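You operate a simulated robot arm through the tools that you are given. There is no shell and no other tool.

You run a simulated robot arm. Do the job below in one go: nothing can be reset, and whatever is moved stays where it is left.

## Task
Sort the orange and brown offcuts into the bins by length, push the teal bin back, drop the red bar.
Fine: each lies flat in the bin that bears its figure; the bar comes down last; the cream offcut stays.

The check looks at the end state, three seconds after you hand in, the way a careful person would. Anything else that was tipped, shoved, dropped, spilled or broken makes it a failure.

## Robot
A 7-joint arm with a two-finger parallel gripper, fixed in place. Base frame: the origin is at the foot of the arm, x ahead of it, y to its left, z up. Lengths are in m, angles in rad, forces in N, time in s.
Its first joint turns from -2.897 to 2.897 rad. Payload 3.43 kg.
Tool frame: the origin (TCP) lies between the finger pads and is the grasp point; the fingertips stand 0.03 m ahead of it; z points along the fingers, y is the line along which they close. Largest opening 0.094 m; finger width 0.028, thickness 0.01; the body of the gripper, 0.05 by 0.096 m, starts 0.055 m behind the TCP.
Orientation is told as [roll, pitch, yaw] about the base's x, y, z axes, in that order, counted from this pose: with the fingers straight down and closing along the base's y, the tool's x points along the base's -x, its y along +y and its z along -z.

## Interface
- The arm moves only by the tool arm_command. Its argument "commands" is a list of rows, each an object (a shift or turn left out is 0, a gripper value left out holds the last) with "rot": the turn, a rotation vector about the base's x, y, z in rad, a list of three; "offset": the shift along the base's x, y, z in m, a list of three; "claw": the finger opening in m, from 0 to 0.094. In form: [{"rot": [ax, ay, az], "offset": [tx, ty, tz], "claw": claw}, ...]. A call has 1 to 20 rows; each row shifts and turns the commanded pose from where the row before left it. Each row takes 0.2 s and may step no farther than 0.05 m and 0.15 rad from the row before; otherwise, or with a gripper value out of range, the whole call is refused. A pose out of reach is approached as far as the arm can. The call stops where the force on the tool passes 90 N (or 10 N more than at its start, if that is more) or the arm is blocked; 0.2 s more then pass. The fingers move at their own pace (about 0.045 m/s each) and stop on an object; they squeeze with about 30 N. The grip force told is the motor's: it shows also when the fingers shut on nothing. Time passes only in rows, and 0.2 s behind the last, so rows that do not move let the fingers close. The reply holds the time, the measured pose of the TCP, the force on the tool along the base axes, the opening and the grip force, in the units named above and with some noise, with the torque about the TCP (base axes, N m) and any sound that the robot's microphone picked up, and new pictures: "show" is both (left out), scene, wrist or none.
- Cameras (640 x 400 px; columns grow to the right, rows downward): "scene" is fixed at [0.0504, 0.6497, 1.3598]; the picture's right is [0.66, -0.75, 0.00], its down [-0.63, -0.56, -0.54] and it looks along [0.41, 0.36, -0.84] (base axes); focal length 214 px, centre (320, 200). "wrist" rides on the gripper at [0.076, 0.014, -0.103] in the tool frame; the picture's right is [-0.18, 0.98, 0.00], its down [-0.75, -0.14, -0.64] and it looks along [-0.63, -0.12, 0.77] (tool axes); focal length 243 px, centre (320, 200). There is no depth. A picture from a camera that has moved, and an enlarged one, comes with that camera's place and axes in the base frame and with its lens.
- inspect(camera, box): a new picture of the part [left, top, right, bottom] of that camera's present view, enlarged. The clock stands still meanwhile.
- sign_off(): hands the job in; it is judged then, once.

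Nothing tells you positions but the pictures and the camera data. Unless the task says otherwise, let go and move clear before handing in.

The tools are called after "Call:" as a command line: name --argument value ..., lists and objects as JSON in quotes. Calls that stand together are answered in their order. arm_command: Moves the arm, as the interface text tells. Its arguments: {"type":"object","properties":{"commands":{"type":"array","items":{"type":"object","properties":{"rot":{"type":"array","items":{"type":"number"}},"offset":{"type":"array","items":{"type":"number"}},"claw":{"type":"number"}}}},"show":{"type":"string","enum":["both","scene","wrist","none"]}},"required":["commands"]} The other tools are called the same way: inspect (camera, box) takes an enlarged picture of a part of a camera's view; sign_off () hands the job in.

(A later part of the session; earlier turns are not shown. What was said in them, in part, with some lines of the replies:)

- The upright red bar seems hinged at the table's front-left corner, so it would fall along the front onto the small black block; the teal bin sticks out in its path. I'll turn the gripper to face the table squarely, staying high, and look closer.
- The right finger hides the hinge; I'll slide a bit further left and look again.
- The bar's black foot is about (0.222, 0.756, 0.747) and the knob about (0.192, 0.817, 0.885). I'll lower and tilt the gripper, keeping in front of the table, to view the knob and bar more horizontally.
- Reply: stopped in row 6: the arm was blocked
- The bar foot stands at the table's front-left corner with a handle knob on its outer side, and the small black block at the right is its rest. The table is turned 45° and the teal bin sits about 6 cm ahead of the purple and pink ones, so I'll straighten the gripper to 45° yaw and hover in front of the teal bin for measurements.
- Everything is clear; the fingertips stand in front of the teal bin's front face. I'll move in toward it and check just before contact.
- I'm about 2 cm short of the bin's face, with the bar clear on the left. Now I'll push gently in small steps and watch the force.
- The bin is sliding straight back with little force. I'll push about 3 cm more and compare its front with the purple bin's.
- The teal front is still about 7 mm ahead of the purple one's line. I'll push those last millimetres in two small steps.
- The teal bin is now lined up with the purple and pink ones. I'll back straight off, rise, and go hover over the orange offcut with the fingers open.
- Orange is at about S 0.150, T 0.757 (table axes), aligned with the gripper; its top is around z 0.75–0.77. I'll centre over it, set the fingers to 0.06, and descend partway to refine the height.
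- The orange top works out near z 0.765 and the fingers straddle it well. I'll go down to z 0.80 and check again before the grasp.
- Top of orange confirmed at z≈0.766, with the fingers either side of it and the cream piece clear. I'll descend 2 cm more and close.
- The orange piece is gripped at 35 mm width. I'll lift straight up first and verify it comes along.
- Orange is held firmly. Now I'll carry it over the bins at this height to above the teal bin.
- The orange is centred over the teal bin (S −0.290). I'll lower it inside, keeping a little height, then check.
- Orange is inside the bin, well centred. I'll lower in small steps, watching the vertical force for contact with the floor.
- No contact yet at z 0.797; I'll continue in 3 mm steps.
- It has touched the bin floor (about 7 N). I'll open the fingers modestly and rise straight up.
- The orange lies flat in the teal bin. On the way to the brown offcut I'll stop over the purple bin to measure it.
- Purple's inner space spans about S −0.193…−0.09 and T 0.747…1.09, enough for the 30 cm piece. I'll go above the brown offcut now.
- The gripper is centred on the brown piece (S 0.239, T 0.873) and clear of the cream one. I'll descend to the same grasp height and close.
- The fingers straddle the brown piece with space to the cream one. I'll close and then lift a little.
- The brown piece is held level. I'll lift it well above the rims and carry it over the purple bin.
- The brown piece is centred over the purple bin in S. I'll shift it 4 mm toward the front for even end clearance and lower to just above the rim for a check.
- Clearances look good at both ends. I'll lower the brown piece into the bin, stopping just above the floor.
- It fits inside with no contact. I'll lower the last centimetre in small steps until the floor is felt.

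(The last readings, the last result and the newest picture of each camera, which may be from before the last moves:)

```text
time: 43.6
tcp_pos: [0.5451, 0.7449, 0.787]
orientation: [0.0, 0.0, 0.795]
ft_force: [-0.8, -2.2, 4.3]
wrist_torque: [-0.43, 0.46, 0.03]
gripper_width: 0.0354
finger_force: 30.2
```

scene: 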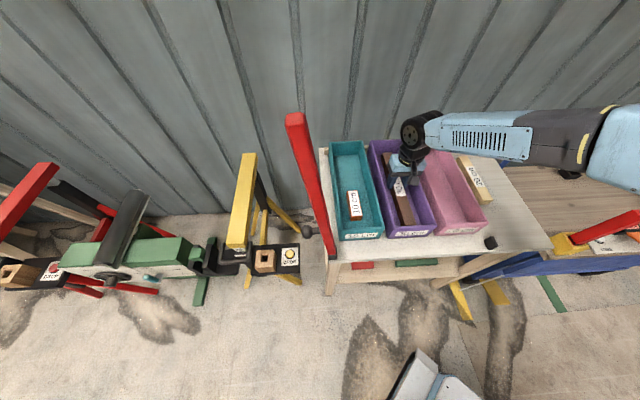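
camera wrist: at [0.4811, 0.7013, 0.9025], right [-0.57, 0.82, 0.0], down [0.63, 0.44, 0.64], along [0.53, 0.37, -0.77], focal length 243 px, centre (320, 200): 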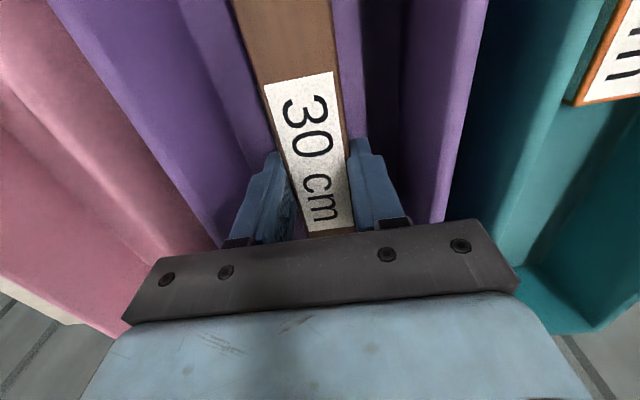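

The floor is touched (force changed by about 6 N). I'll open the fingers modestly and rise straight up.

Call:
arm_command --commands '[{"claw": 0.056}, {"claw": 0.056}, {"claw": 0.056}, {"offset": [0, 0, 0.02]}, {"offset": [0, 0, 0.04]}, {"offset": [0, 0, 0.045]}, {"offset": [0, 0, 0.045]}, {"offset": [0, 0, 0]}]' --show "both"

Call:
inspect --camera "scene" --box '[310, 120, 510, 260]'

```text
time: 45.4
tcp_pos: [0.5443, 0.7441, 0.9388]
orientation: [0.0, 0.002, 0.795]
ft_force: [-0.2, 1.2, -0.2]
wrist_torque: [-0.01, -0.01, 0.02]
gripper_width: 0.056
finger_force: 0.0
camera wrist: at [0.4808, 0.7, 1.0408], right [-0.57, 0.82, 0.0], down [0.63, 0.44, 0.64], along [0.53, 0.37, -0.77], focal length 243 px, centre (320, 200)
```

scene: 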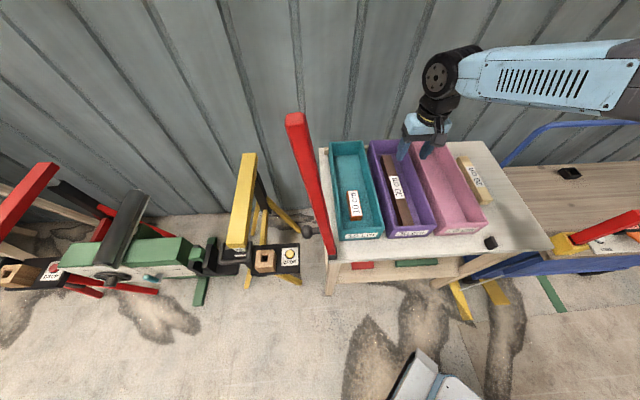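
wrist: 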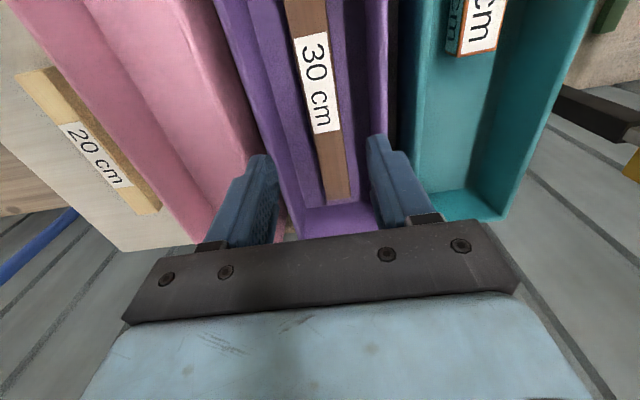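

```text
2.86 times, centred on (410, 190) of scene
camera zoom: at [0.0504, 0.6497, 1.3598], right [0.66, -0.75, 0.0], down [-0.63, -0.56, -0.54], along [0.41, 0.36, -0.84], focal length 613 px, centre (63, 229)
```

zoom: 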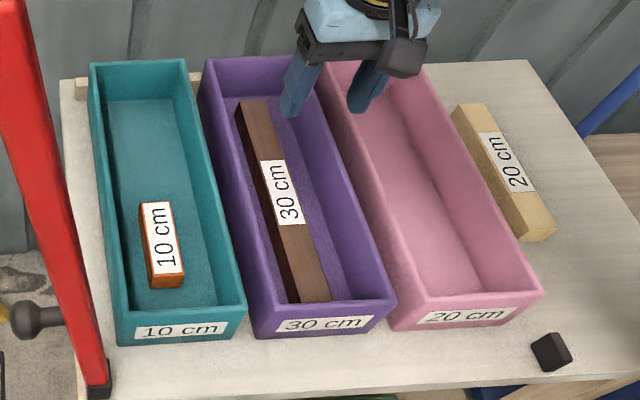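

Both offcuts lie flat in their matching bins. Next is the bar: I'll back off toward the front of the table, away from the bar's plane, then slide left with the fingers closed to view it and prepare to push it over from its outer side.

Call:
arm_command --commands '[{"offset": [0, 0, 0.045]}, {"offset": [-0.0322, -0.0322, 0]}, {"offset": [-0.0322, -0.0322, 0]}, {"offset": [-0.0322, -0.0322, 0]}, {"offset": [-0.0322, -0.0322, 0]}, {"offset": [-0.0322, -0.0322, 0]}, {"offset": [-0.0322, -0.0322, 0]}, {"offset": [-0.0322, -0.0322, 0]}, {"offset": [-0.0322, -0.0322, 0]}, {"offset": [-0.0322, -0.0322, 0]}, {"offset": [0, 0, 0], "claw": 0.0}]' --show "both"

Call:
inspect --camera "scene" --box '[310, 120, 510, 270]'

Call:
inspect --camera "wrist" --box '[240, 80, 640, 320]'

```text
time: 47.8
tcp_pos: [0.2549, 0.4537, 0.9777]
orientation: [0.0, 0.003, 0.792]
ft_force: [0.1, 0.4, -0.1]
wrist_torque: [-0.02, 0.03, -0.01]
gripper_width: 0.0215
finger_force: 0.1
camera wrist: at [0.1906, 0.4107, 1.0797], right [-0.57, 0.82, 0.0], down [0.63, 0.44, 0.64], along [0.53, 0.37, -0.77], focal length 243 px, centre (320, 200)
```

scene: 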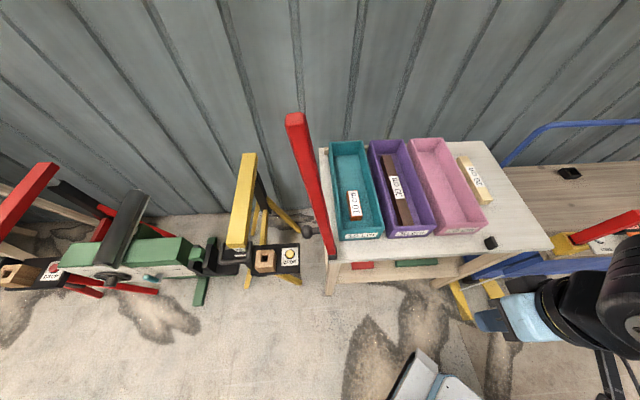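
wrist: 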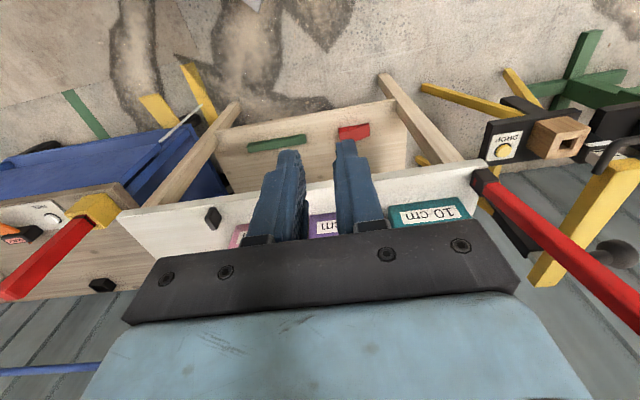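

```text
2.67 times, centred on (410, 195) of scene
camera zoom: at [0.0504, 0.6497, 1.3598], right [0.66, -0.75, 0.0], down [-0.63, -0.56, -0.54], along [0.41, 0.36, -0.84], focal length 572 px, centre (80, 213)
```

zoom: 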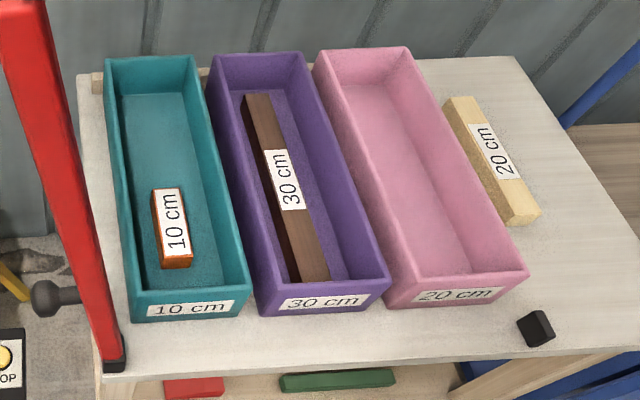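

```text
1.60 times, centred on (440, 200) of wrist
camera zoom: at [0.1906, 0.4107, 1.0797], right [-0.57, 0.82, 0.0], down [0.63, 0.44, 0.64], along [0.53, 0.37, -0.77], focal length 388 px, centre (128, 200)
```

zoom: 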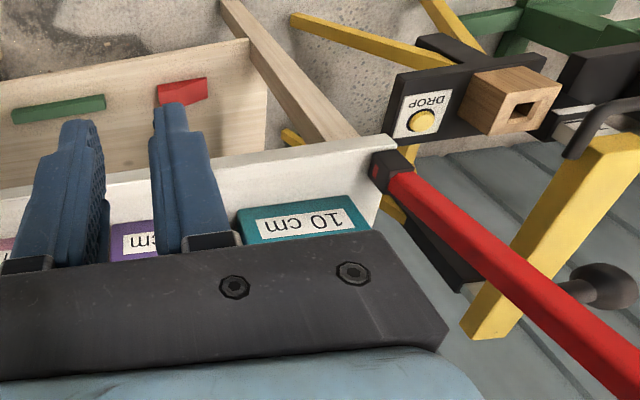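

Bins and pieces look right, and the knob is a plain handle on the bar's outer side. I'll slide left in front of the table, past the bar.

Call:
arm_command --commands '[{"offset": [-0.0317, 0.0317, 0], "claw": 0.0}, {"offset": [-0.0317, 0.0317, 0]}, {"offset": [-0.0317, 0.0317, 0]}, {"offset": [-0.0317, 0.0317, 0]}, {"offset": [-0.0317, 0.0317, 0]}, {"offset": [-0.0317, 0.0317, 0]}, {"offset": [-0.0317, 0.0317, 0]}, {"offset": [-0.0317, 0.0317, 0]}, {"offset": [0, 0, 0]}]' --show "both"

```text
time: 49.8
tcp_pos: [-0.0024, 0.7068, 0.9821]
orientation: [-0.001, 0.001, 0.793]
ft_force: [-0.1, -0.2, 0.1]
wrist_torque: [0.03, 0.03, 0.01]
gripper_width: 0.0
finger_force: 30.1
camera wrist: at [-0.0657, 0.6629, 1.0838], right [-0.57, 0.82, 0.0], down [0.63, 0.44, 0.64], along [0.53, 0.37, -0.77], focal length 243 px, centre (320, 200)
```

scene: 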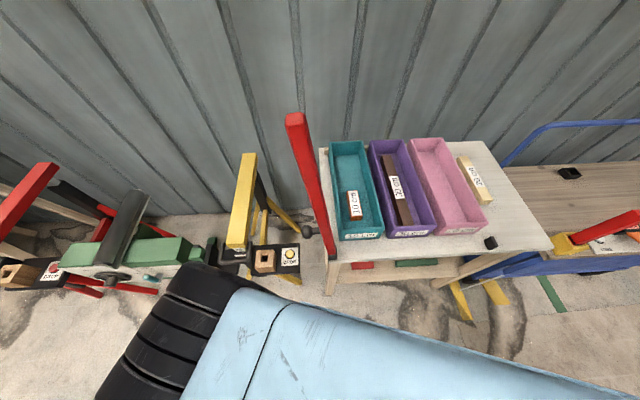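
wrist: 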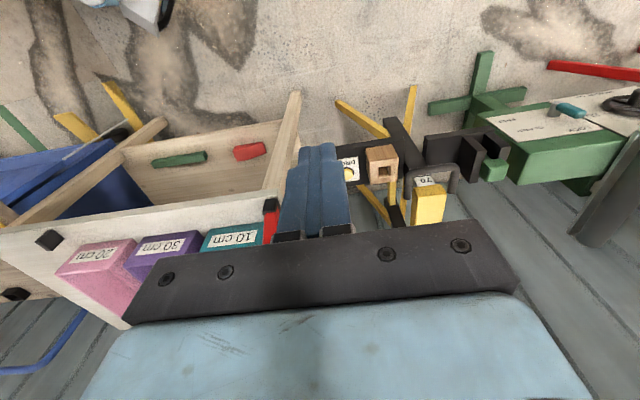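

The gripper is in front and left of the bar with closed fingers. I'll tilt the tool so the fingers point forward toward the bar's plane, keeping the hand and forearm in front of it.

Call:
arm_command --commands '[{"rot": [0.1, -0.1, 0]}, {"rot": [0.1, -0.1, 0]}, {"rot": [0.1, -0.1, 0]}, {"offset": [0, 0, 0]}]' --show "both"

```text
time: 50.8
tcp_pos: [0.0196, 0.7108, 0.9804]
orientation: [-0.004, -0.426, 0.765]
ft_force: [0.5, 0.2, -0.5]
wrist_torque: [-0.02, 0.03, 0.03]
gripper_width: 0.0001
finger_force: 29.7
camera wrist: at [-0.0713, 0.6449, 1.0421], right [-0.56, 0.83, 0.07], down [0.4, 0.19, 0.9], along [0.73, 0.53, -0.44], focal length 243 px, centre (320, 200)
```

scene: 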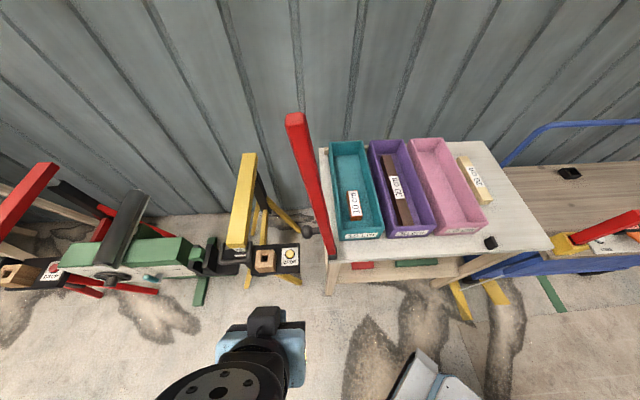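
wrist: 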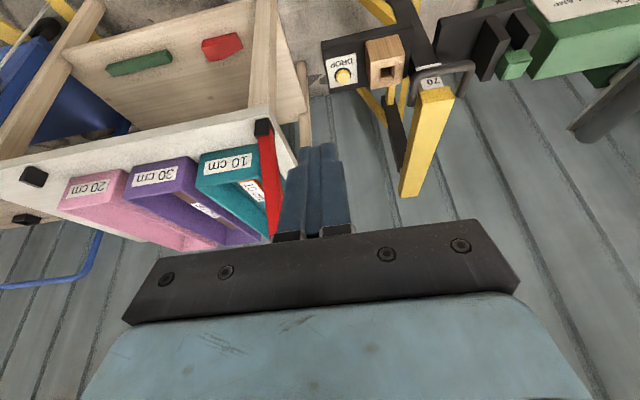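

The tilt is mostly reached (about 24°). I'll move forward toward the bar's plane, staying on its left side, and check the pose.

Call:
arm_command --commands '[{"offset": [0.0247, 0.0247, 0.005]}, {"offset": [0.0247, 0.0247, 0.005]}, {"offset": [0.0247, 0.0247, 0.005]}, {"offset": [0, 0, 0]}]' --show "both"

Call:
inspect --camera "wrist" --box '[200, 80, 420, 260]'

```text
time: 51.8
tcp_pos: [0.0757, 0.7793, 0.9966]
orientation: [-0.003, -0.421, 0.793]
ft_force: [-0.1, 0.1, -0.1]
wrist_torque: [0.02, -0.03, 0.01]
gripper_width: 0.0002
finger_force: 30.6
camera wrist: at [-0.014, 0.7093, 1.0579], right [-0.58, 0.81, 0.07], down [0.4, 0.2, 0.9], along [0.71, 0.55, -0.44], focal length 243 px, centre (320, 200)
```

scene: 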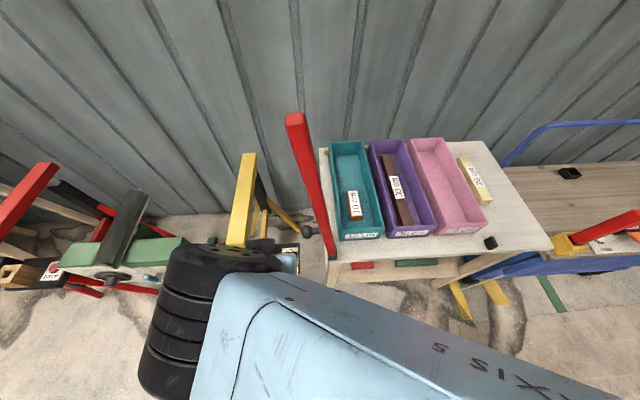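
wrist: 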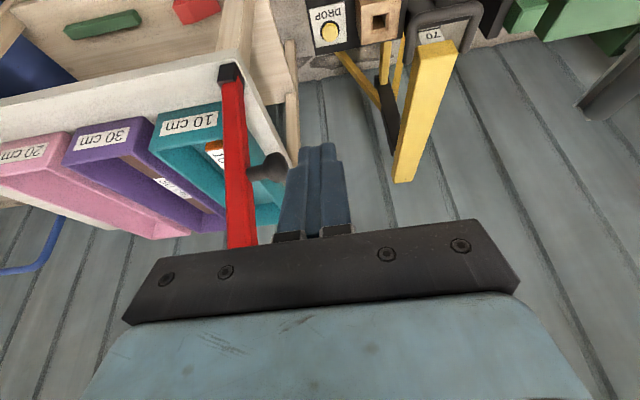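

```text
2.22 times, centred on (310, 170) of wrist
camera zoom: at [-0.014, 0.7093, 1.0579], right [-0.58, 0.81, 0.07], down [0.4, 0.2, 0.9], along [0.71, 0.55, -0.44], focal length 539 px, centre (342, 267)
```

zoom: 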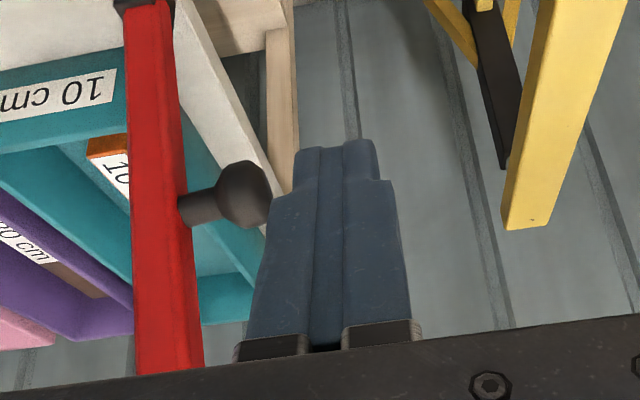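

Now I see it clearly: the knob is a plain handle on the bar's left side, and the closed fingers are to the left of the bar, above knob height. I'll go forward into the bar's plane, still left of it, and check.

Call:
arm_command --commands '[{"offset": [0.018, 0.018, 0.012]}, {"offset": [0.018, 0.018, 0.012]}, {"offset": [0.0175, 0.0175, 0.01]}, {"offset": [0, 0, 0]}]' --show "both"

Call:
inspect --camera "wrist" --box '[180, 60, 420, 260]'

Call:
inspect --camera "scene" --box '[220, 100, 380, 280]'

```text
time: 52.8
tcp_pos: [0.1301, 0.8326, 1.0279]
orientation: [-0.003, -0.422, 0.794]
ft_force: [0.4, -0.3, -1.2]
wrist_torque: [-0.03, -0.01, -0.01]
gripper_width: 0.0002
finger_force: 30.0
camera wrist: at [0.0392, 0.7633, 1.0898], right [-0.58, 0.81, 0.07], down [0.4, 0.21, 0.9], along [0.71, 0.55, -0.44], focal length 243 px, centre (320, 200)
```

scene: 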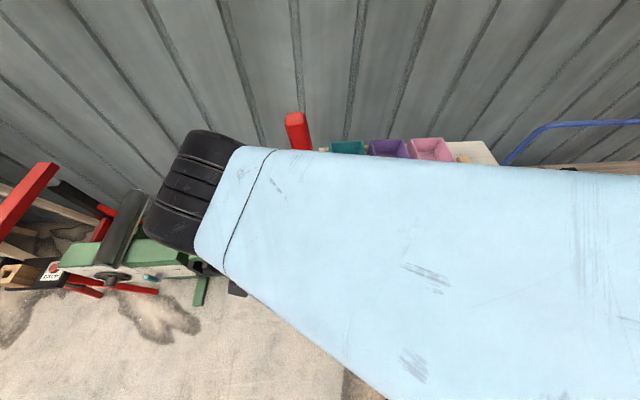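
wrist: 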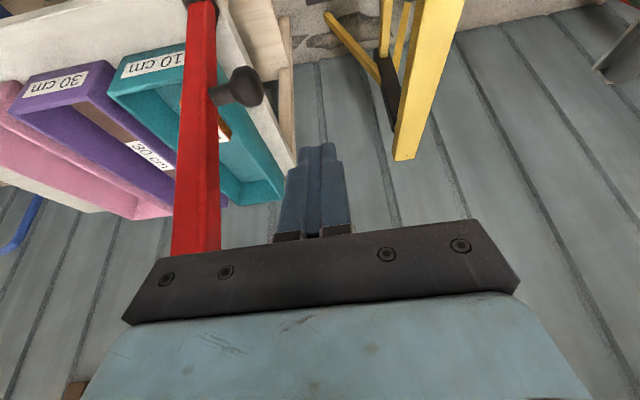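

```text
2.00 times, centred on (300, 160) of wrist
camera zoom: at [0.0392, 0.7633, 1.0898], right [-0.58, 0.81, 0.07], down [0.4, 0.21, 0.9], along [0.71, 0.55, -0.44], focal length 485 px, centre (360, 280)
```

zoom: 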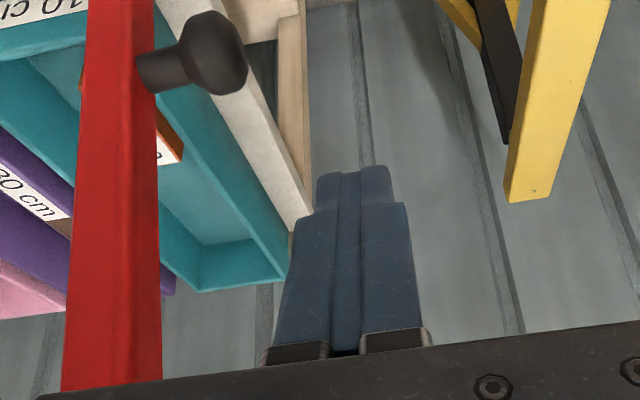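

```text
2.22 times, centred on (300, 190) of scene
camera zoom: at [0.0504, 0.6497, 1.3598], right [0.66, -0.75, 0.0], down [-0.63, -0.56, -0.54], along [0.41, 0.36, -0.84], focal length 477 px, centre (364, 222)
```

zoom: 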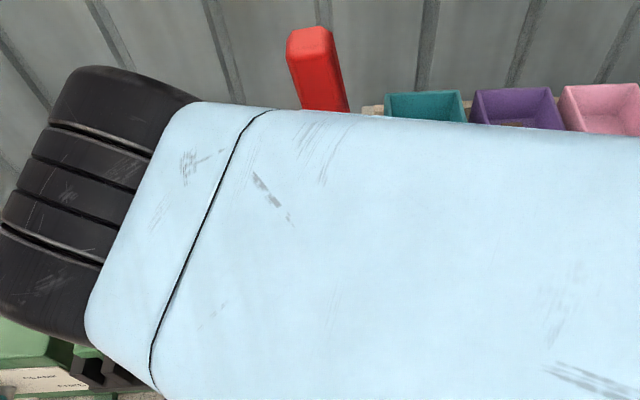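

The fingers are level with the bar's plane and left of it, with the forearm in front. I'll tilt a bit more so only the fingers, not the hand body, will overlap the bar's plane.

Call:
arm_command --commands '[{"rot": [0.1, -0.1, 0]}, {"rot": [0.1, -0.1, 0]}, {"offset": [0, 0, 0]}]' --show "wrist"

Call:
inspect --camera "wrist" --box '[140, 60, 420, 280]'

Call:
inspect --camera "scene" --box '[140, 90, 480, 320]'

```text
time: 53.6
tcp_pos: [0.128, 0.8344, 1.0305]
orientation: [-0.007, -0.708, 0.795]
ft_force: [0.5, 0.0, 0.2]
wrist_torque: [0.0, 0.02, 0.03]
gripper_width: 0.0
finger_force: 29.8
camera wrist: at [0.0297, 0.7556, 1.0581], right [-0.6, 0.79, 0.11], down [0.21, 0.02, 0.98], along [0.77, 0.61, -0.17], focal length 243 px, centre (320, 200)
```

wrist: 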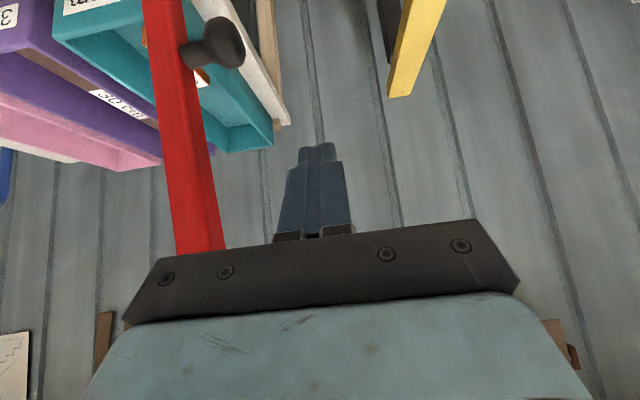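

```text
1.82 times, centred on (280, 170) of wrist
camera zoom: at [0.0297, 0.7556, 1.0581], right [-0.6, 0.79, 0.11], down [0.21, 0.02, 0.98], along [0.77, 0.61, -0.17], focal length 441 px, centre (393, 254)
```

zoom: 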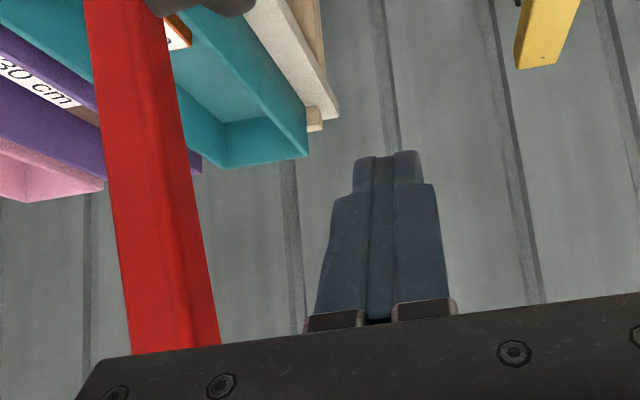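

```text
1.74 times, centred on (310, 205) of scene
camera zoom: at [0.0504, 0.6497, 1.3598], right [0.66, -0.75, 0.0], down [-0.63, -0.56, -0.54], along [0.41, 0.36, -0.84], focal length 373 px, centre (337, 191)
```

zoom: 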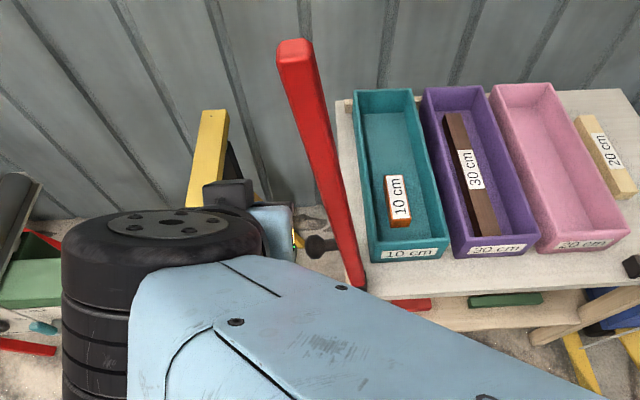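

Now only the fingers reach into the bar's plane. I'll edge 8 mm forward, then move right toward the bar and check just before or at contact.

Call:
arm_command --commands '[{"offset": [0.0057, 0.0057, 0]}, {"offset": [0.0106, -0.0106, 0]}, {"offset": [0.0106, -0.0106, 0]}, {"offset": [0.0106, -0.0106, 0]}, {"offset": [0, 0, 0]}]' --show "both"

Call:
inspect --camera "wrist" --box '[140, 60, 420, 280]'

```text
time: 54.8
tcp_pos: [0.1672, 0.8098, 1.0296]
orientation: [-0.007, -0.705, 0.794]
ft_force: [0.3, 0.2, -0.1]
wrist_torque: [0.04, 0.01, 0.02]
gripper_width: 0.0
finger_force: 29.7
camera wrist: at [0.0683, 0.7301, 1.0587], right [-0.6, 0.79, 0.11], down [0.21, 0.02, 0.98], along [0.77, 0.61, -0.17], focal length 243 px, centre (320, 200)
```

scene: 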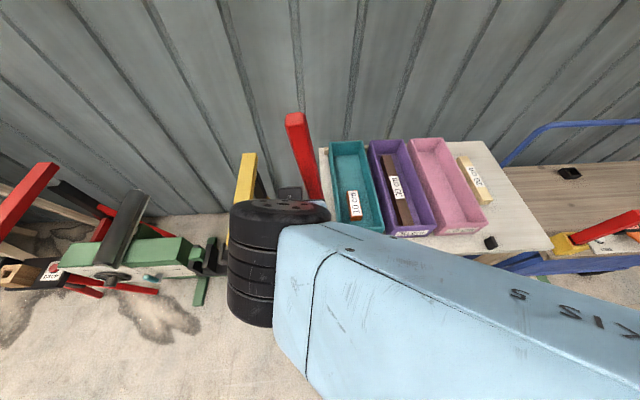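
wrist: 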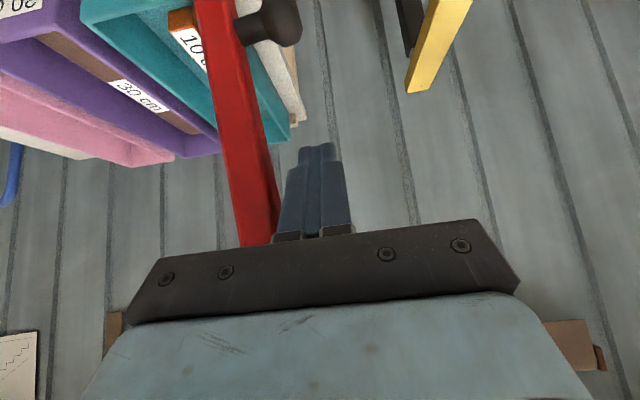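

```text
1.82 times, centred on (280, 170) of wrist
camera zoom: at [0.0683, 0.7301, 1.0587], right [-0.6, 0.79, 0.11], down [0.21, 0.02, 0.98], along [0.77, 0.61, -0.17], focal length 441 px, centre (393, 254)
```

zoom: 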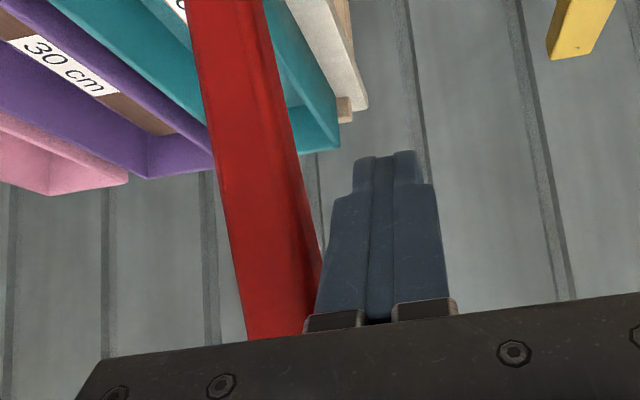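

The finger is just short of the bar's left face. All other work is done, so I'll now push the bar slowly to the right toward vertical.

Call:
arm_command --commands '[{"offset": [0.00707, -0.00707, 0]}, {"offset": [0.00707, -0.00707, 0]}, {"offset": [0.00707, -0.00707, 0]}, {"offset": [0.00707, -0.00707, 0]}, {"offset": [0, 0, 0]}]' --show "both"

```text
time: 56.0
tcp_pos: [0.1939, 0.7788, 1.0307]
orientation: [-0.008, -0.705, 0.792]
ft_force: [0.9, -0.7, -0.1]
wrist_torque: [-0.01, 0.04, 0.01]
gripper_width: 0.0002
finger_force: 30.2
camera wrist: at [0.0959, 0.701, 1.0589], right [-0.6, 0.79, 0.11], down [0.21, 0.02, 0.98], along [0.77, 0.61, -0.17], focal length 243 px, centre (320, 200)
```

scene: 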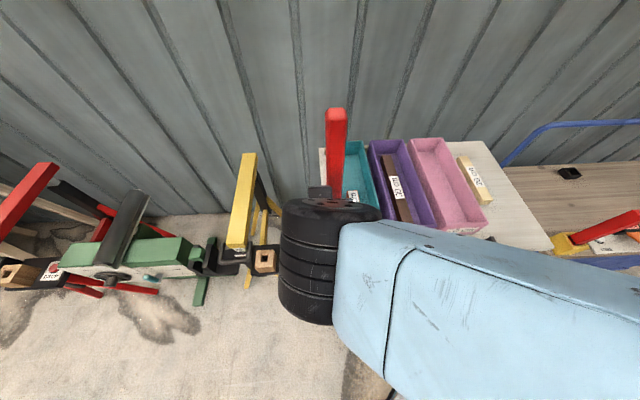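
wrist: 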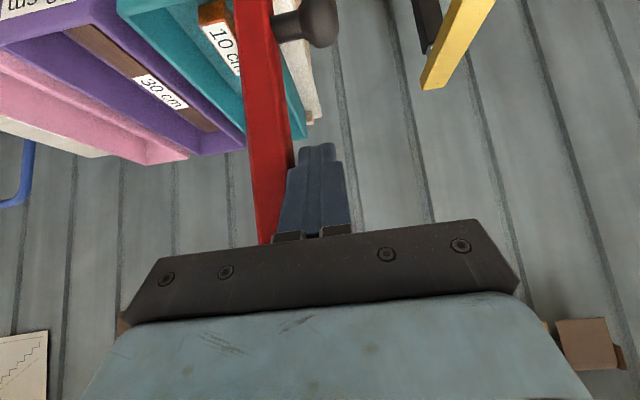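

The bar follows easily and is almost vertical; the hand and forearm remain in front of its plane. I'll push on past vertical.

Call:
arm_command --commands '[{"offset": [0.00707, -0.00707, 0]}, {"offset": [0.00707, -0.00707, 0]}, {"offset": [0, 0, 0]}]' --show "both"

```text
time: 56.8
tcp_pos: [0.2094, 0.7648, 1.0308]
orientation: [-0.007, -0.706, 0.796]
ft_force: [-0.8, 0.1, 0.0]
wrist_torque: [0.02, 0.03, 0.01]
gripper_width: 0.0
finger_force: 30.1
camera wrist: at [0.1111, 0.6875, 1.0596], right [-0.6, 0.79, 0.11], down [0.21, 0.02, 0.98], along [0.77, 0.61, -0.17], focal length 243 px, centre (320, 200)
```

scene: 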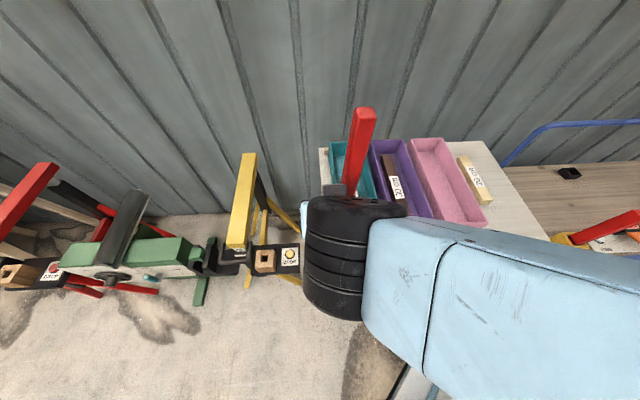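
wrist: 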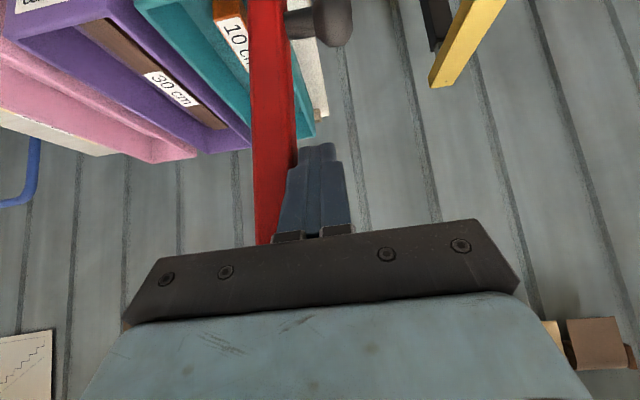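

The bar's top is now just about over its hinge. A few more centimetres should tip it over.

Call:
arm_command --commands '[{"offset": [0.00707, -0.00707, 0]}, {"offset": [0.00707, -0.00707, 0]}, {"offset": [0, 0, 0]}, {"offset": [0, 0, 0]}]' --show "both"

```text
time: 57.8
tcp_pos: [0.2236, 0.7534, 1.032]
orientation: [-0.007, -0.706, 0.797]
ft_force: [0.0, 0.1, -0.1]
wrist_torque: [0.02, 0.0, 0.0]
gripper_width: 0.0
finger_force: 29.8
camera wrist: at [0.1247, 0.6751, 1.06], right [-0.6, 0.79, 0.11], down [0.21, 0.02, 0.98], along [0.77, 0.61, -0.17], focal length 243 px, centre (320, 200)
```

scene: 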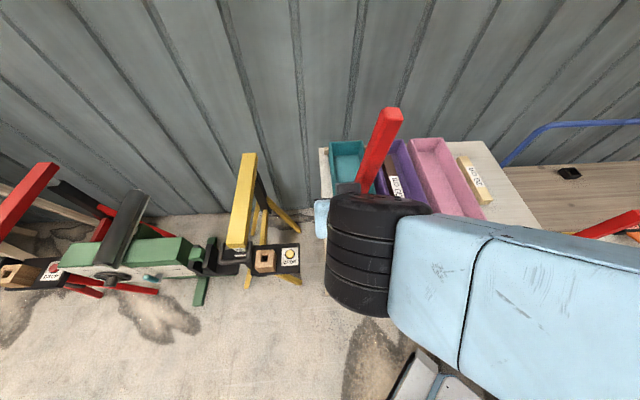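
wrist: 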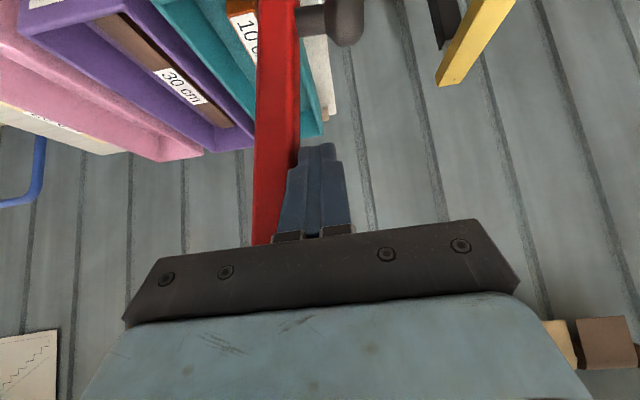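

The bar leans about 5° past vertical but holds by hinge friction. I'll keep pushing it slowly rightward.

Call:
arm_command --commands '[{"offset": [0.00707, -0.00707, 0]}, {"offset": [0.00707, -0.00707, 0]}, {"offset": [0.00707, -0.00707, 0]}, {"offset": [0, 0, 0]}]' --show "both"

```text
time: 58.8
tcp_pos: [0.2441, 0.732, 1.0311]
orientation: [-0.007, -0.705, 0.796]
ft_force: [-0.4, 0.4, -0.2]
wrist_torque: [0.04, 0.02, -0.03]
gripper_width: 0.0
finger_force: 30.0
camera wrist: at [0.1468, 0.6536, 1.0596], right [-0.6, 0.79, 0.11], down [0.21, 0.02, 0.98], along [0.77, 0.61, -0.17], focal length 243 px, centre (320, 200)
```

scene: 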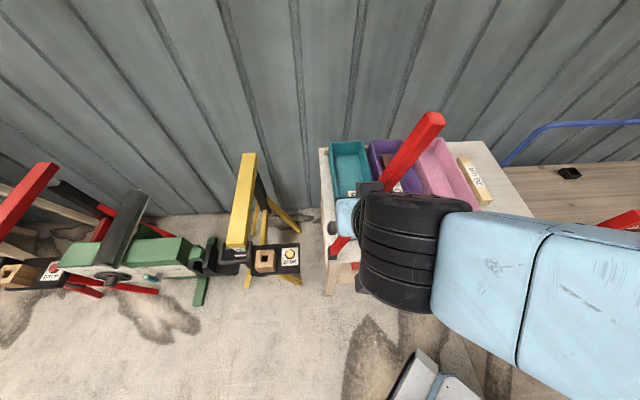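
wrist: 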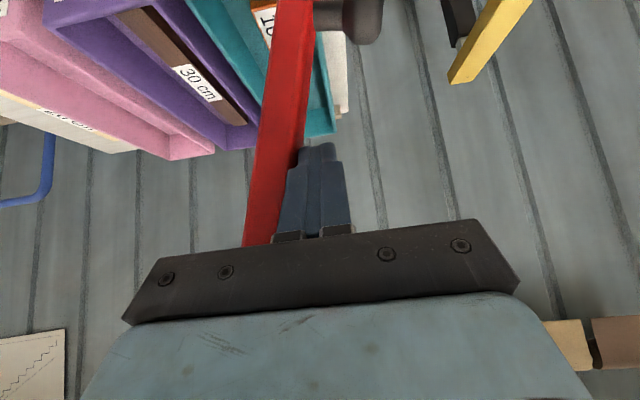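

Now it leans about 12°. I'll wait a moment without moving to see whether it falls by itself.

Call:
arm_command --commands '[{"offset": [0, 0, 0]}, {"offset": [0, 0, 0]}]' --show "both"

Call:
inspect --camera "scene" --box '[310, 90, 470, 300]'

Call:
inspect --camera "wrist" --box '[180, 0, 420, 260]'

```text
time: 59.4
tcp_pos: [0.2445, 0.7324, 1.0314]
orientation: [-0.006, -0.705, 0.795]
ft_force: [-0.8, 0.1, -0.8]
wrist_torque: [-0.01, -0.01, 0.01]
gripper_width: 0.0
finger_force: 30.5
camera wrist: at [0.1468, 0.6537, 1.0596], right [-0.6, 0.79, 0.11], down [0.21, 0.02, 0.98], along [0.77, 0.61, -0.17], focal length 243 px, centre (320, 200)
```

scene: 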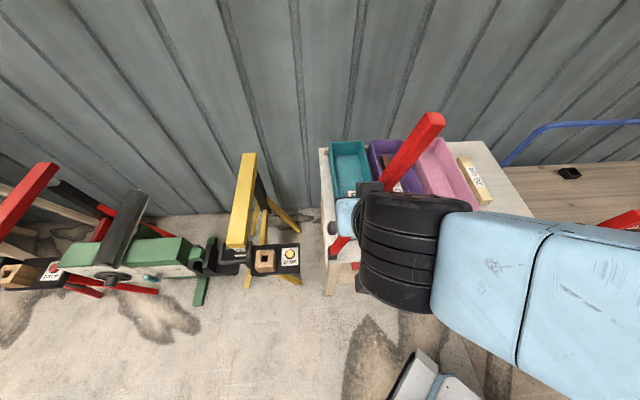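
wrist: 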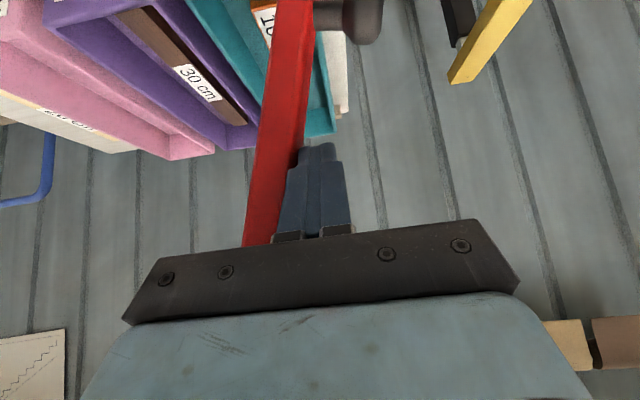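

```text
1.90 times, centred on (390, 195) of scene
camera zoom: at [0.0504, 0.6497, 1.3598], right [0.66, -0.75, 0.0], down [-0.63, -0.56, -0.54], along [0.41, 0.36, -0.84], focal length 408 px, centre (187, 210)
```

zoom: 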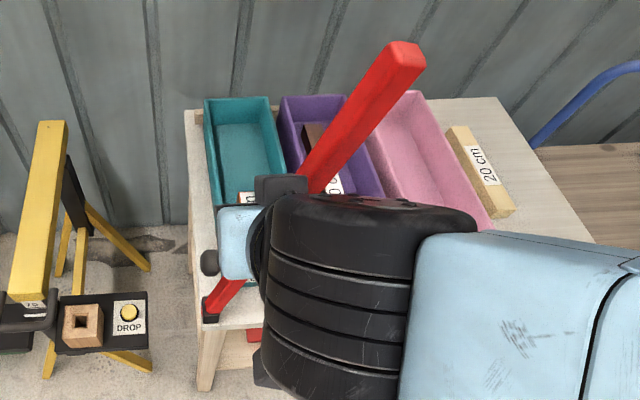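

```text
1.54 times, centred on (300, 130) of wrist
camera zoom: at [0.1468, 0.6537, 1.0596], right [-0.6, 0.79, 0.11], down [0.21, 0.02, 0.98], along [0.77, 0.61, -0.17], focal length 373 px, centre (351, 308)
```

zoom: 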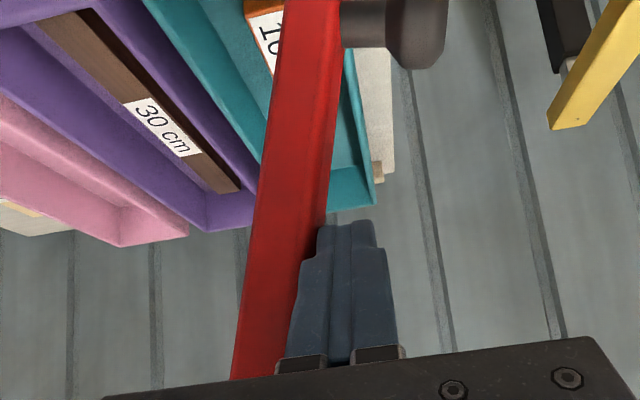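

The hinge has enough friction that the bar stays where it is put, so I'll guide it down: follow its arc with the fingers on its upper side, in small steps with checks.

Call:
arm_command --commands '[{"offset": [0.00707, -0.00707, 0]}, {"offset": [0.00707, -0.00707, 0]}, {"offset": [0.00707, -0.00707, -0.002]}, {"offset": [0.00707, -0.00707, -0.003]}, {"offset": [0, 0, 0]}]' --show "both"

Call:
inspect --camera "scene" --box '[310, 90, 510, 300]'

```text
time: 60.6
tcp_pos: [0.2743, 0.7027, 1.0262]
orientation: [-0.008, -0.704, 0.796]
ft_force: [0.9, 0.2, -0.1]
wrist_torque: [-0.03, -0.01, -0.01]
gripper_width: 0.0001
finger_force: 29.9
camera wrist: at [0.1756, 0.6241, 1.0548], right [-0.6, 0.79, 0.11], down [0.21, 0.02, 0.98], along [0.77, 0.61, -0.17], focal length 243 px, centre (320, 200)
```

scene: 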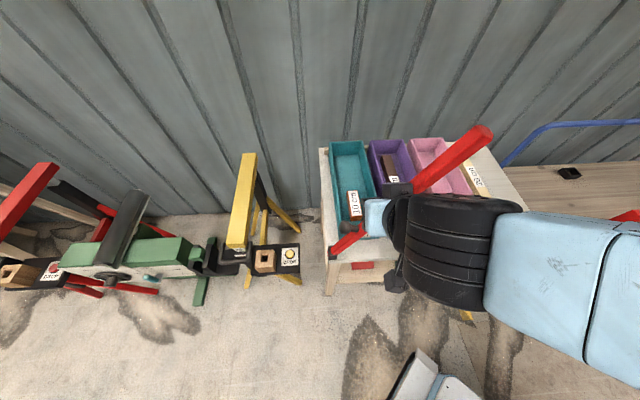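
wrist: 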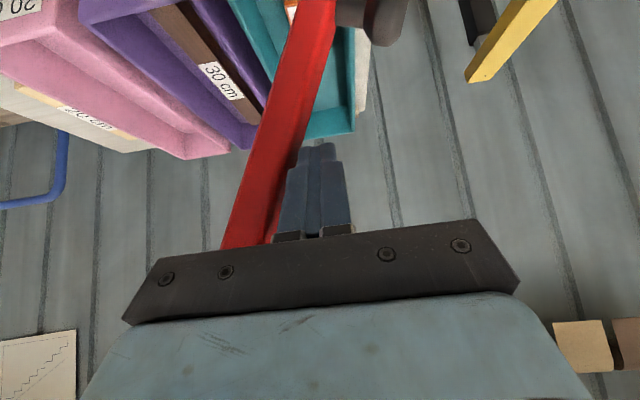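

```text
1.90 times, centred on (410, 195) of scene
camera zoom: at [0.0504, 0.6497, 1.3598], right [0.66, -0.75, 0.0], down [-0.63, -0.56, -0.54], along [0.41, 0.36, -0.84], focal length 408 px, centre (149, 210)
```

zoom: 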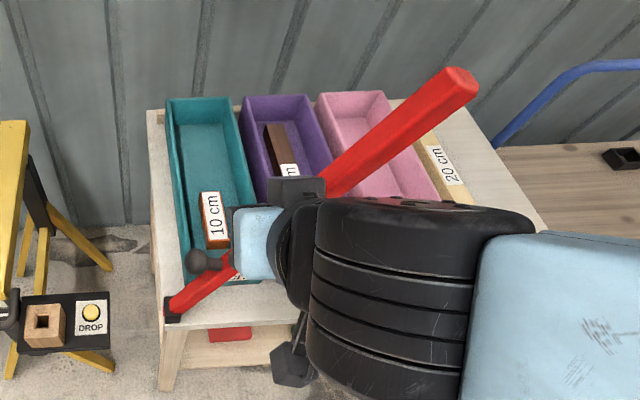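

The bar is now at about 21° and follows nicely under nearly no force. I'll continue along the arc.

Call:
arm_command --commands '[{"offset": [0.008, -0.008, -0.006]}, {"offset": [0.008, -0.008, -0.006]}, {"offset": [0.008, -0.008, -0.006]}, {"offset": [0, 0, 0]}]' --show "both"

```text
time: 61.6
tcp_pos: [0.2978, 0.6796, 1.0075]
orientation: [-0.007, -0.705, 0.794]
ft_force: [0.6, 0.8, -0.5]
wrist_torque: [0.02, 0.0, -0.03]
gripper_width: 0.0001
finger_force: 30.2
camera wrist: at [0.1992, 0.6004, 1.0361], right [-0.6, 0.79, 0.11], down [0.21, 0.02, 0.98], along [0.77, 0.61, -0.17], focal length 243 px, centre (320, 200)
```

scene: 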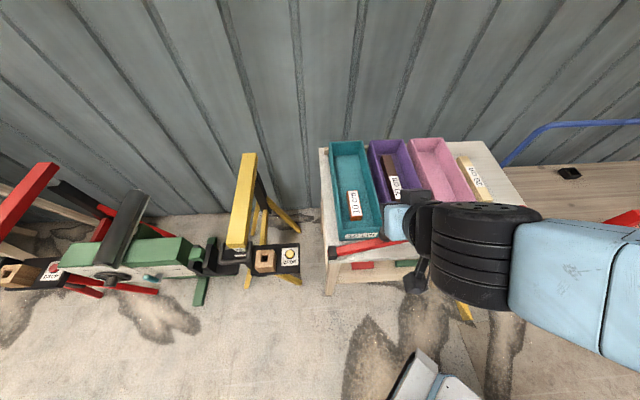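
wrist: 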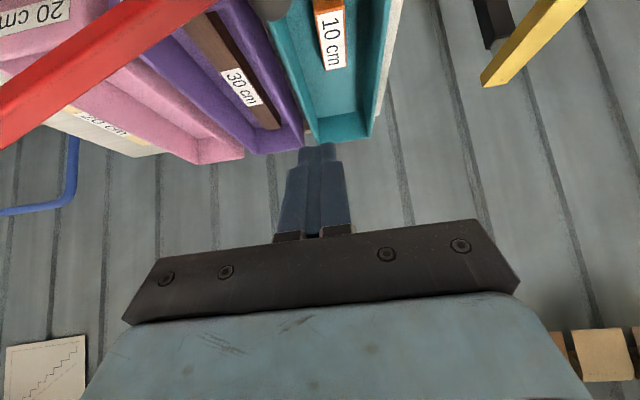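

The bar has let go and is falling past the fingers. I'll hold still and look.

Call:
arm_command --commands '[{"offset": [0, 0, 0]}, {"offset": [0, 0, 0]}, {"offset": [0, 0, 0]}, {"offset": [0, 0, 0]}]' --show "both"

Call:
inspect --camera "scene" --box '[310, 120, 550, 300]'

Call:
inspect --camera "wrist" --box '[0, 0, 420, 240]'

```text
time: 62.6
tcp_pos: [0.2983, 0.6797, 1.008]
orientation: [-0.009, -0.706, 0.795]
ft_force: [-0.2, 0.2, -0.8]
wrist_torque: [0.0, 0.05, -0.01]
gripper_width: 0.0
finger_force: 29.5
camera wrist: at [0.199, 0.6005, 1.0361], right [-0.6, 0.79, 0.11], down [0.21, 0.02, 0.98], along [0.77, 0.61, -0.17], focal length 243 px, centre (320, 200)
```

scene: 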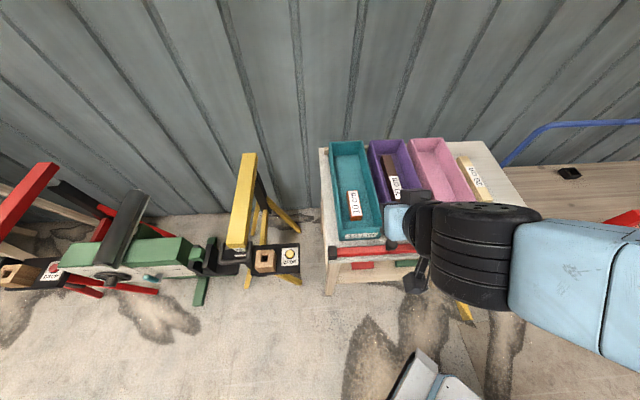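
wrist: 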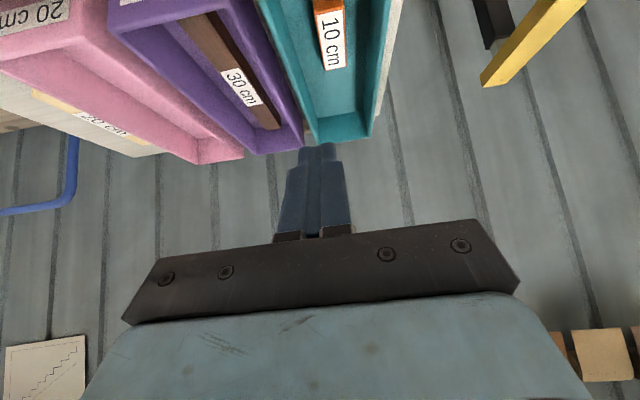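

```text
2.22 times, centred on (430, 210) of scene
camera zoom: at [0.0504, 0.6497, 1.3598], right [0.66, -0.75, 0.0], down [-0.63, -0.56, -0.54], along [0.41, 0.36, -0.84], focal length 477 px, centre (76, 178)
```

zoom: 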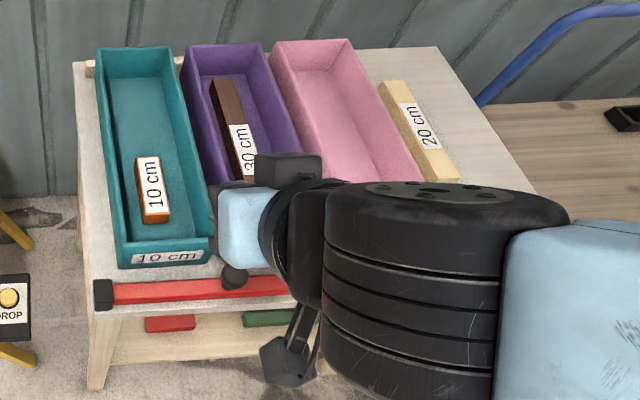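

```text
1.52 times, centred on (210, 120) of wrist
camera zoom: at [0.199, 0.6005, 1.0361], right [-0.6, 0.79, 0.11], down [0.21, 0.02, 0.98], along [0.77, 0.61, -0.17], focal length 370 px, centre (488, 322)
```

zoom: 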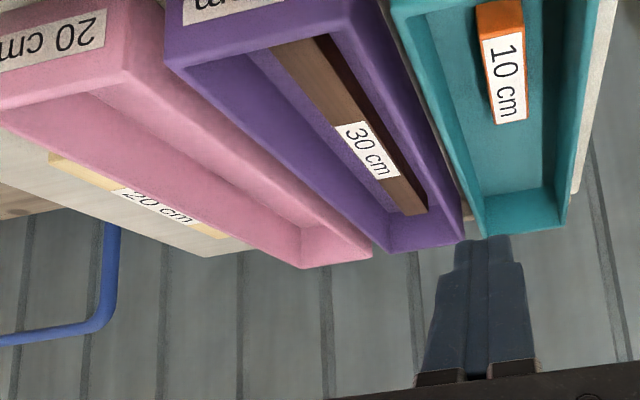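

The bar lies along the table's front. I'll retreat backward and away, then untilt, to see the whole result.

Call:
arm_command --commands '[{"offset": [-0.025, -0.025, 0.01]}, {"offset": [-0.025, -0.025, 0.01]}, {"offset": [-0.025, -0.025, 0.0]}, {"offset": [0.02, -0.035, 0]}, {"offset": [0.02, -0.035, 0]}, {"rot": [-0.1, 0.1, 0], "offset": [0.02, -0.03, 0]}, {"rot": [-0.1, 0.1, 0], "offset": [0.02, -0.03, 0]}, {"rot": [-0.1, 0.1, 0], "offset": [0.02, -0.03, 0]}, {"rot": [-0.1, 0.1, 0]}, {"rot": [-0.1, 0.1, 0]}, {"offset": [0, 0, 0], "claw": 0.04}]' --show "both"

Call:
inspect --camera "scene" --box '[310, 120, 550, 300]'

```text
time: 65.0
tcp_pos: [0.3198, 0.4441, 1.0283]
orientation: [0.0, 0.005, 0.792]
ft_force: [-0.5, -0.4, -0.6]
wrist_torque: [0.02, 0.01, 0.01]
gripper_width: 0.0326
finger_force: 0.0
camera wrist: at [0.2558, 0.3991, 1.131], right [-0.57, 0.82, 0.0], down [0.63, 0.44, 0.64], along [0.53, 0.37, -0.77], focal length 243 px, centre (320, 200)
```

scene: 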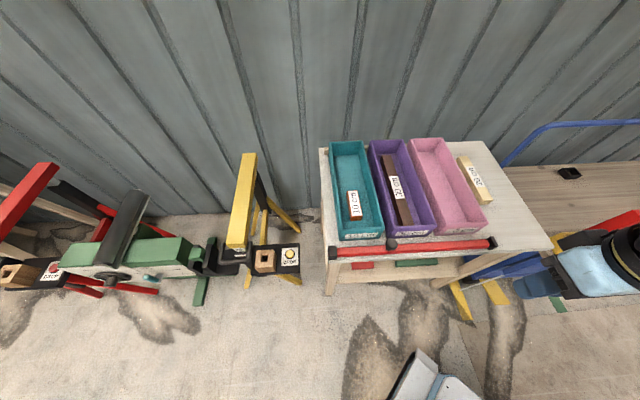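
wrist: 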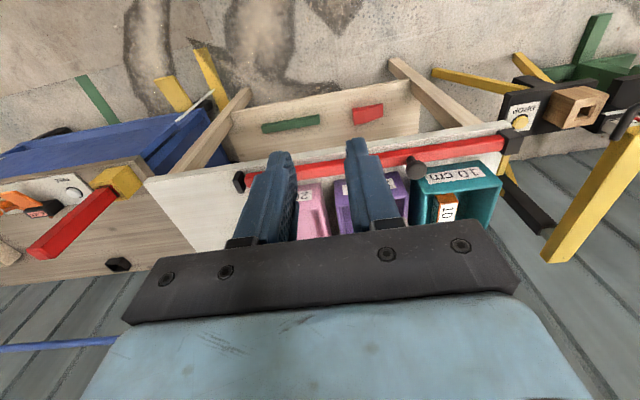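

```text
2.22 times, centred on (430, 210) of scene
camera zoom: at [0.0504, 0.6497, 1.3598], right [0.66, -0.75, 0.0], down [-0.63, -0.56, -0.54], along [0.41, 0.36, -0.84], focal length 477 px, centre (76, 178)
```

zoom: 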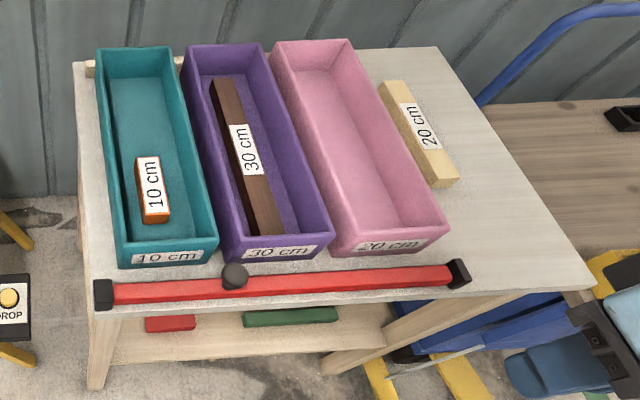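

The bar spans the front, and the offcuts lie flat in their bins. I'll zoom in on the bar's end at the rest and on the bins for a final check.

Call:
inspect --camera "scene" --box '[440, 200, 540, 270]'

Call:
inspect --camera "scene" --box '[320, 200, 450, 280]'

Call:
inspect --camera "wrist" --box '[220, 120, 540, 260]'

Call:
inspect --camera "scene" --box '[310, 120, 510, 250]'

```text
5.71 times, centred on (490, 235) of scene
camera zoom: at [0.0504, 0.6497, 1.3598], right [0.66, -0.75, 0.0], down [-0.63, -0.56, -0.54], along [0.41, 0.36, -0.84], focal length 1226 px, centre (-651, 0)
```

zoom: 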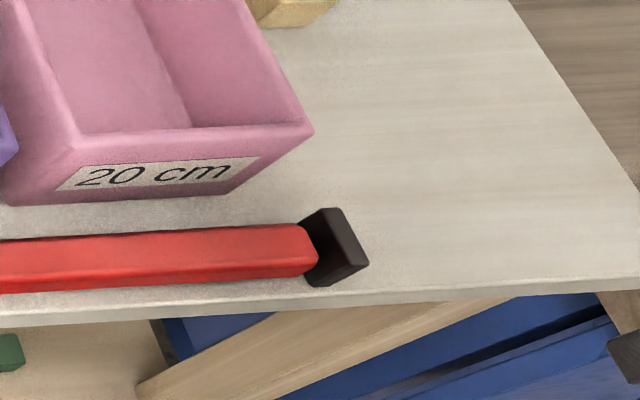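

```text
4.92 times, centred on (385, 240) of scene
camera zoom: at [0.0504, 0.6497, 1.3598], right [0.66, -0.75, 0.0], down [-0.63, -0.56, -0.54], along [0.41, 0.36, -0.84], focal length 1056 px, centre (0, 3)
```

zoom: 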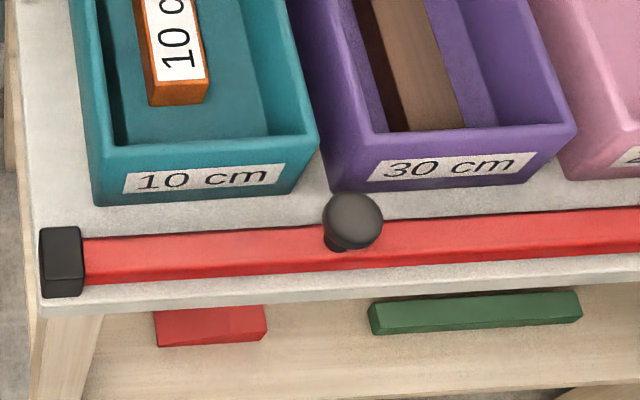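

```text
2.00 times, centred on (380, 190) of wrist
camera zoom: at [0.2558, 0.3991, 1.131], right [-0.57, 0.82, 0.0], down [0.63, 0.44, 0.64], along [0.53, 0.37, -0.77], focal length 485 px, centre (200, 220)
```

zoom: 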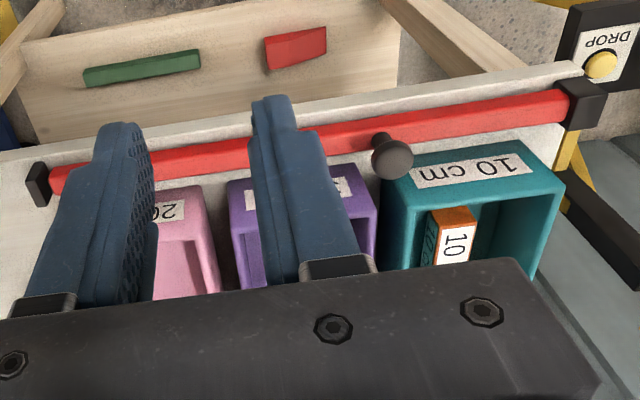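

```text
3.08 times, centred on (410, 185) of scene
camera zoom: at [0.0504, 0.6497, 1.3598], right [0.66, -0.75, 0.0], down [-0.63, -0.56, -0.54], along [0.41, 0.36, -0.84], focal length 660 px, centre (43, 246)
```

zoom: 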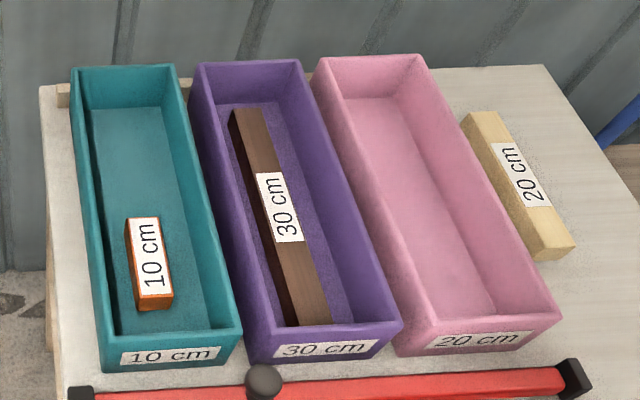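

The bar is down flat between its hinge and the end stop. Orange lies flat in the 10 cm bin and brown in the 30 cm bin, the teal bin is lined up with the others, and the cream piece has not moved. The gripper is empty and well clear, so I'm handing the job in.

Call:
sign_off

```text
The job is handed in.
```

The job is handed in. In the last pictures everything was where you asked for it:

- **Orange offcut:** it lies flat in the teal bin marked 10 cm.
- **Brown offcut:** it lies flat in the purple bin marked 30 cm.
- **Cream offcut:** it stayed where it was on the table.
- **Teal bin:** I pushed it back about 6 cm, so its front lines up with the purple and pink bins.
- **Red bar:** it came down last and lies flat along the front of the table, between its hinge and the end stop. The hinge was stiff, so I pushed the bar past upright until it fell by itself.

There was more than one red bar in view. I took yours to be the hinged one at the front of the bin table, because the teal bin was standing in its path. I left the others alone.

I saw nothing else tipped or moved, and the gripper was empty and clear when I handed in.
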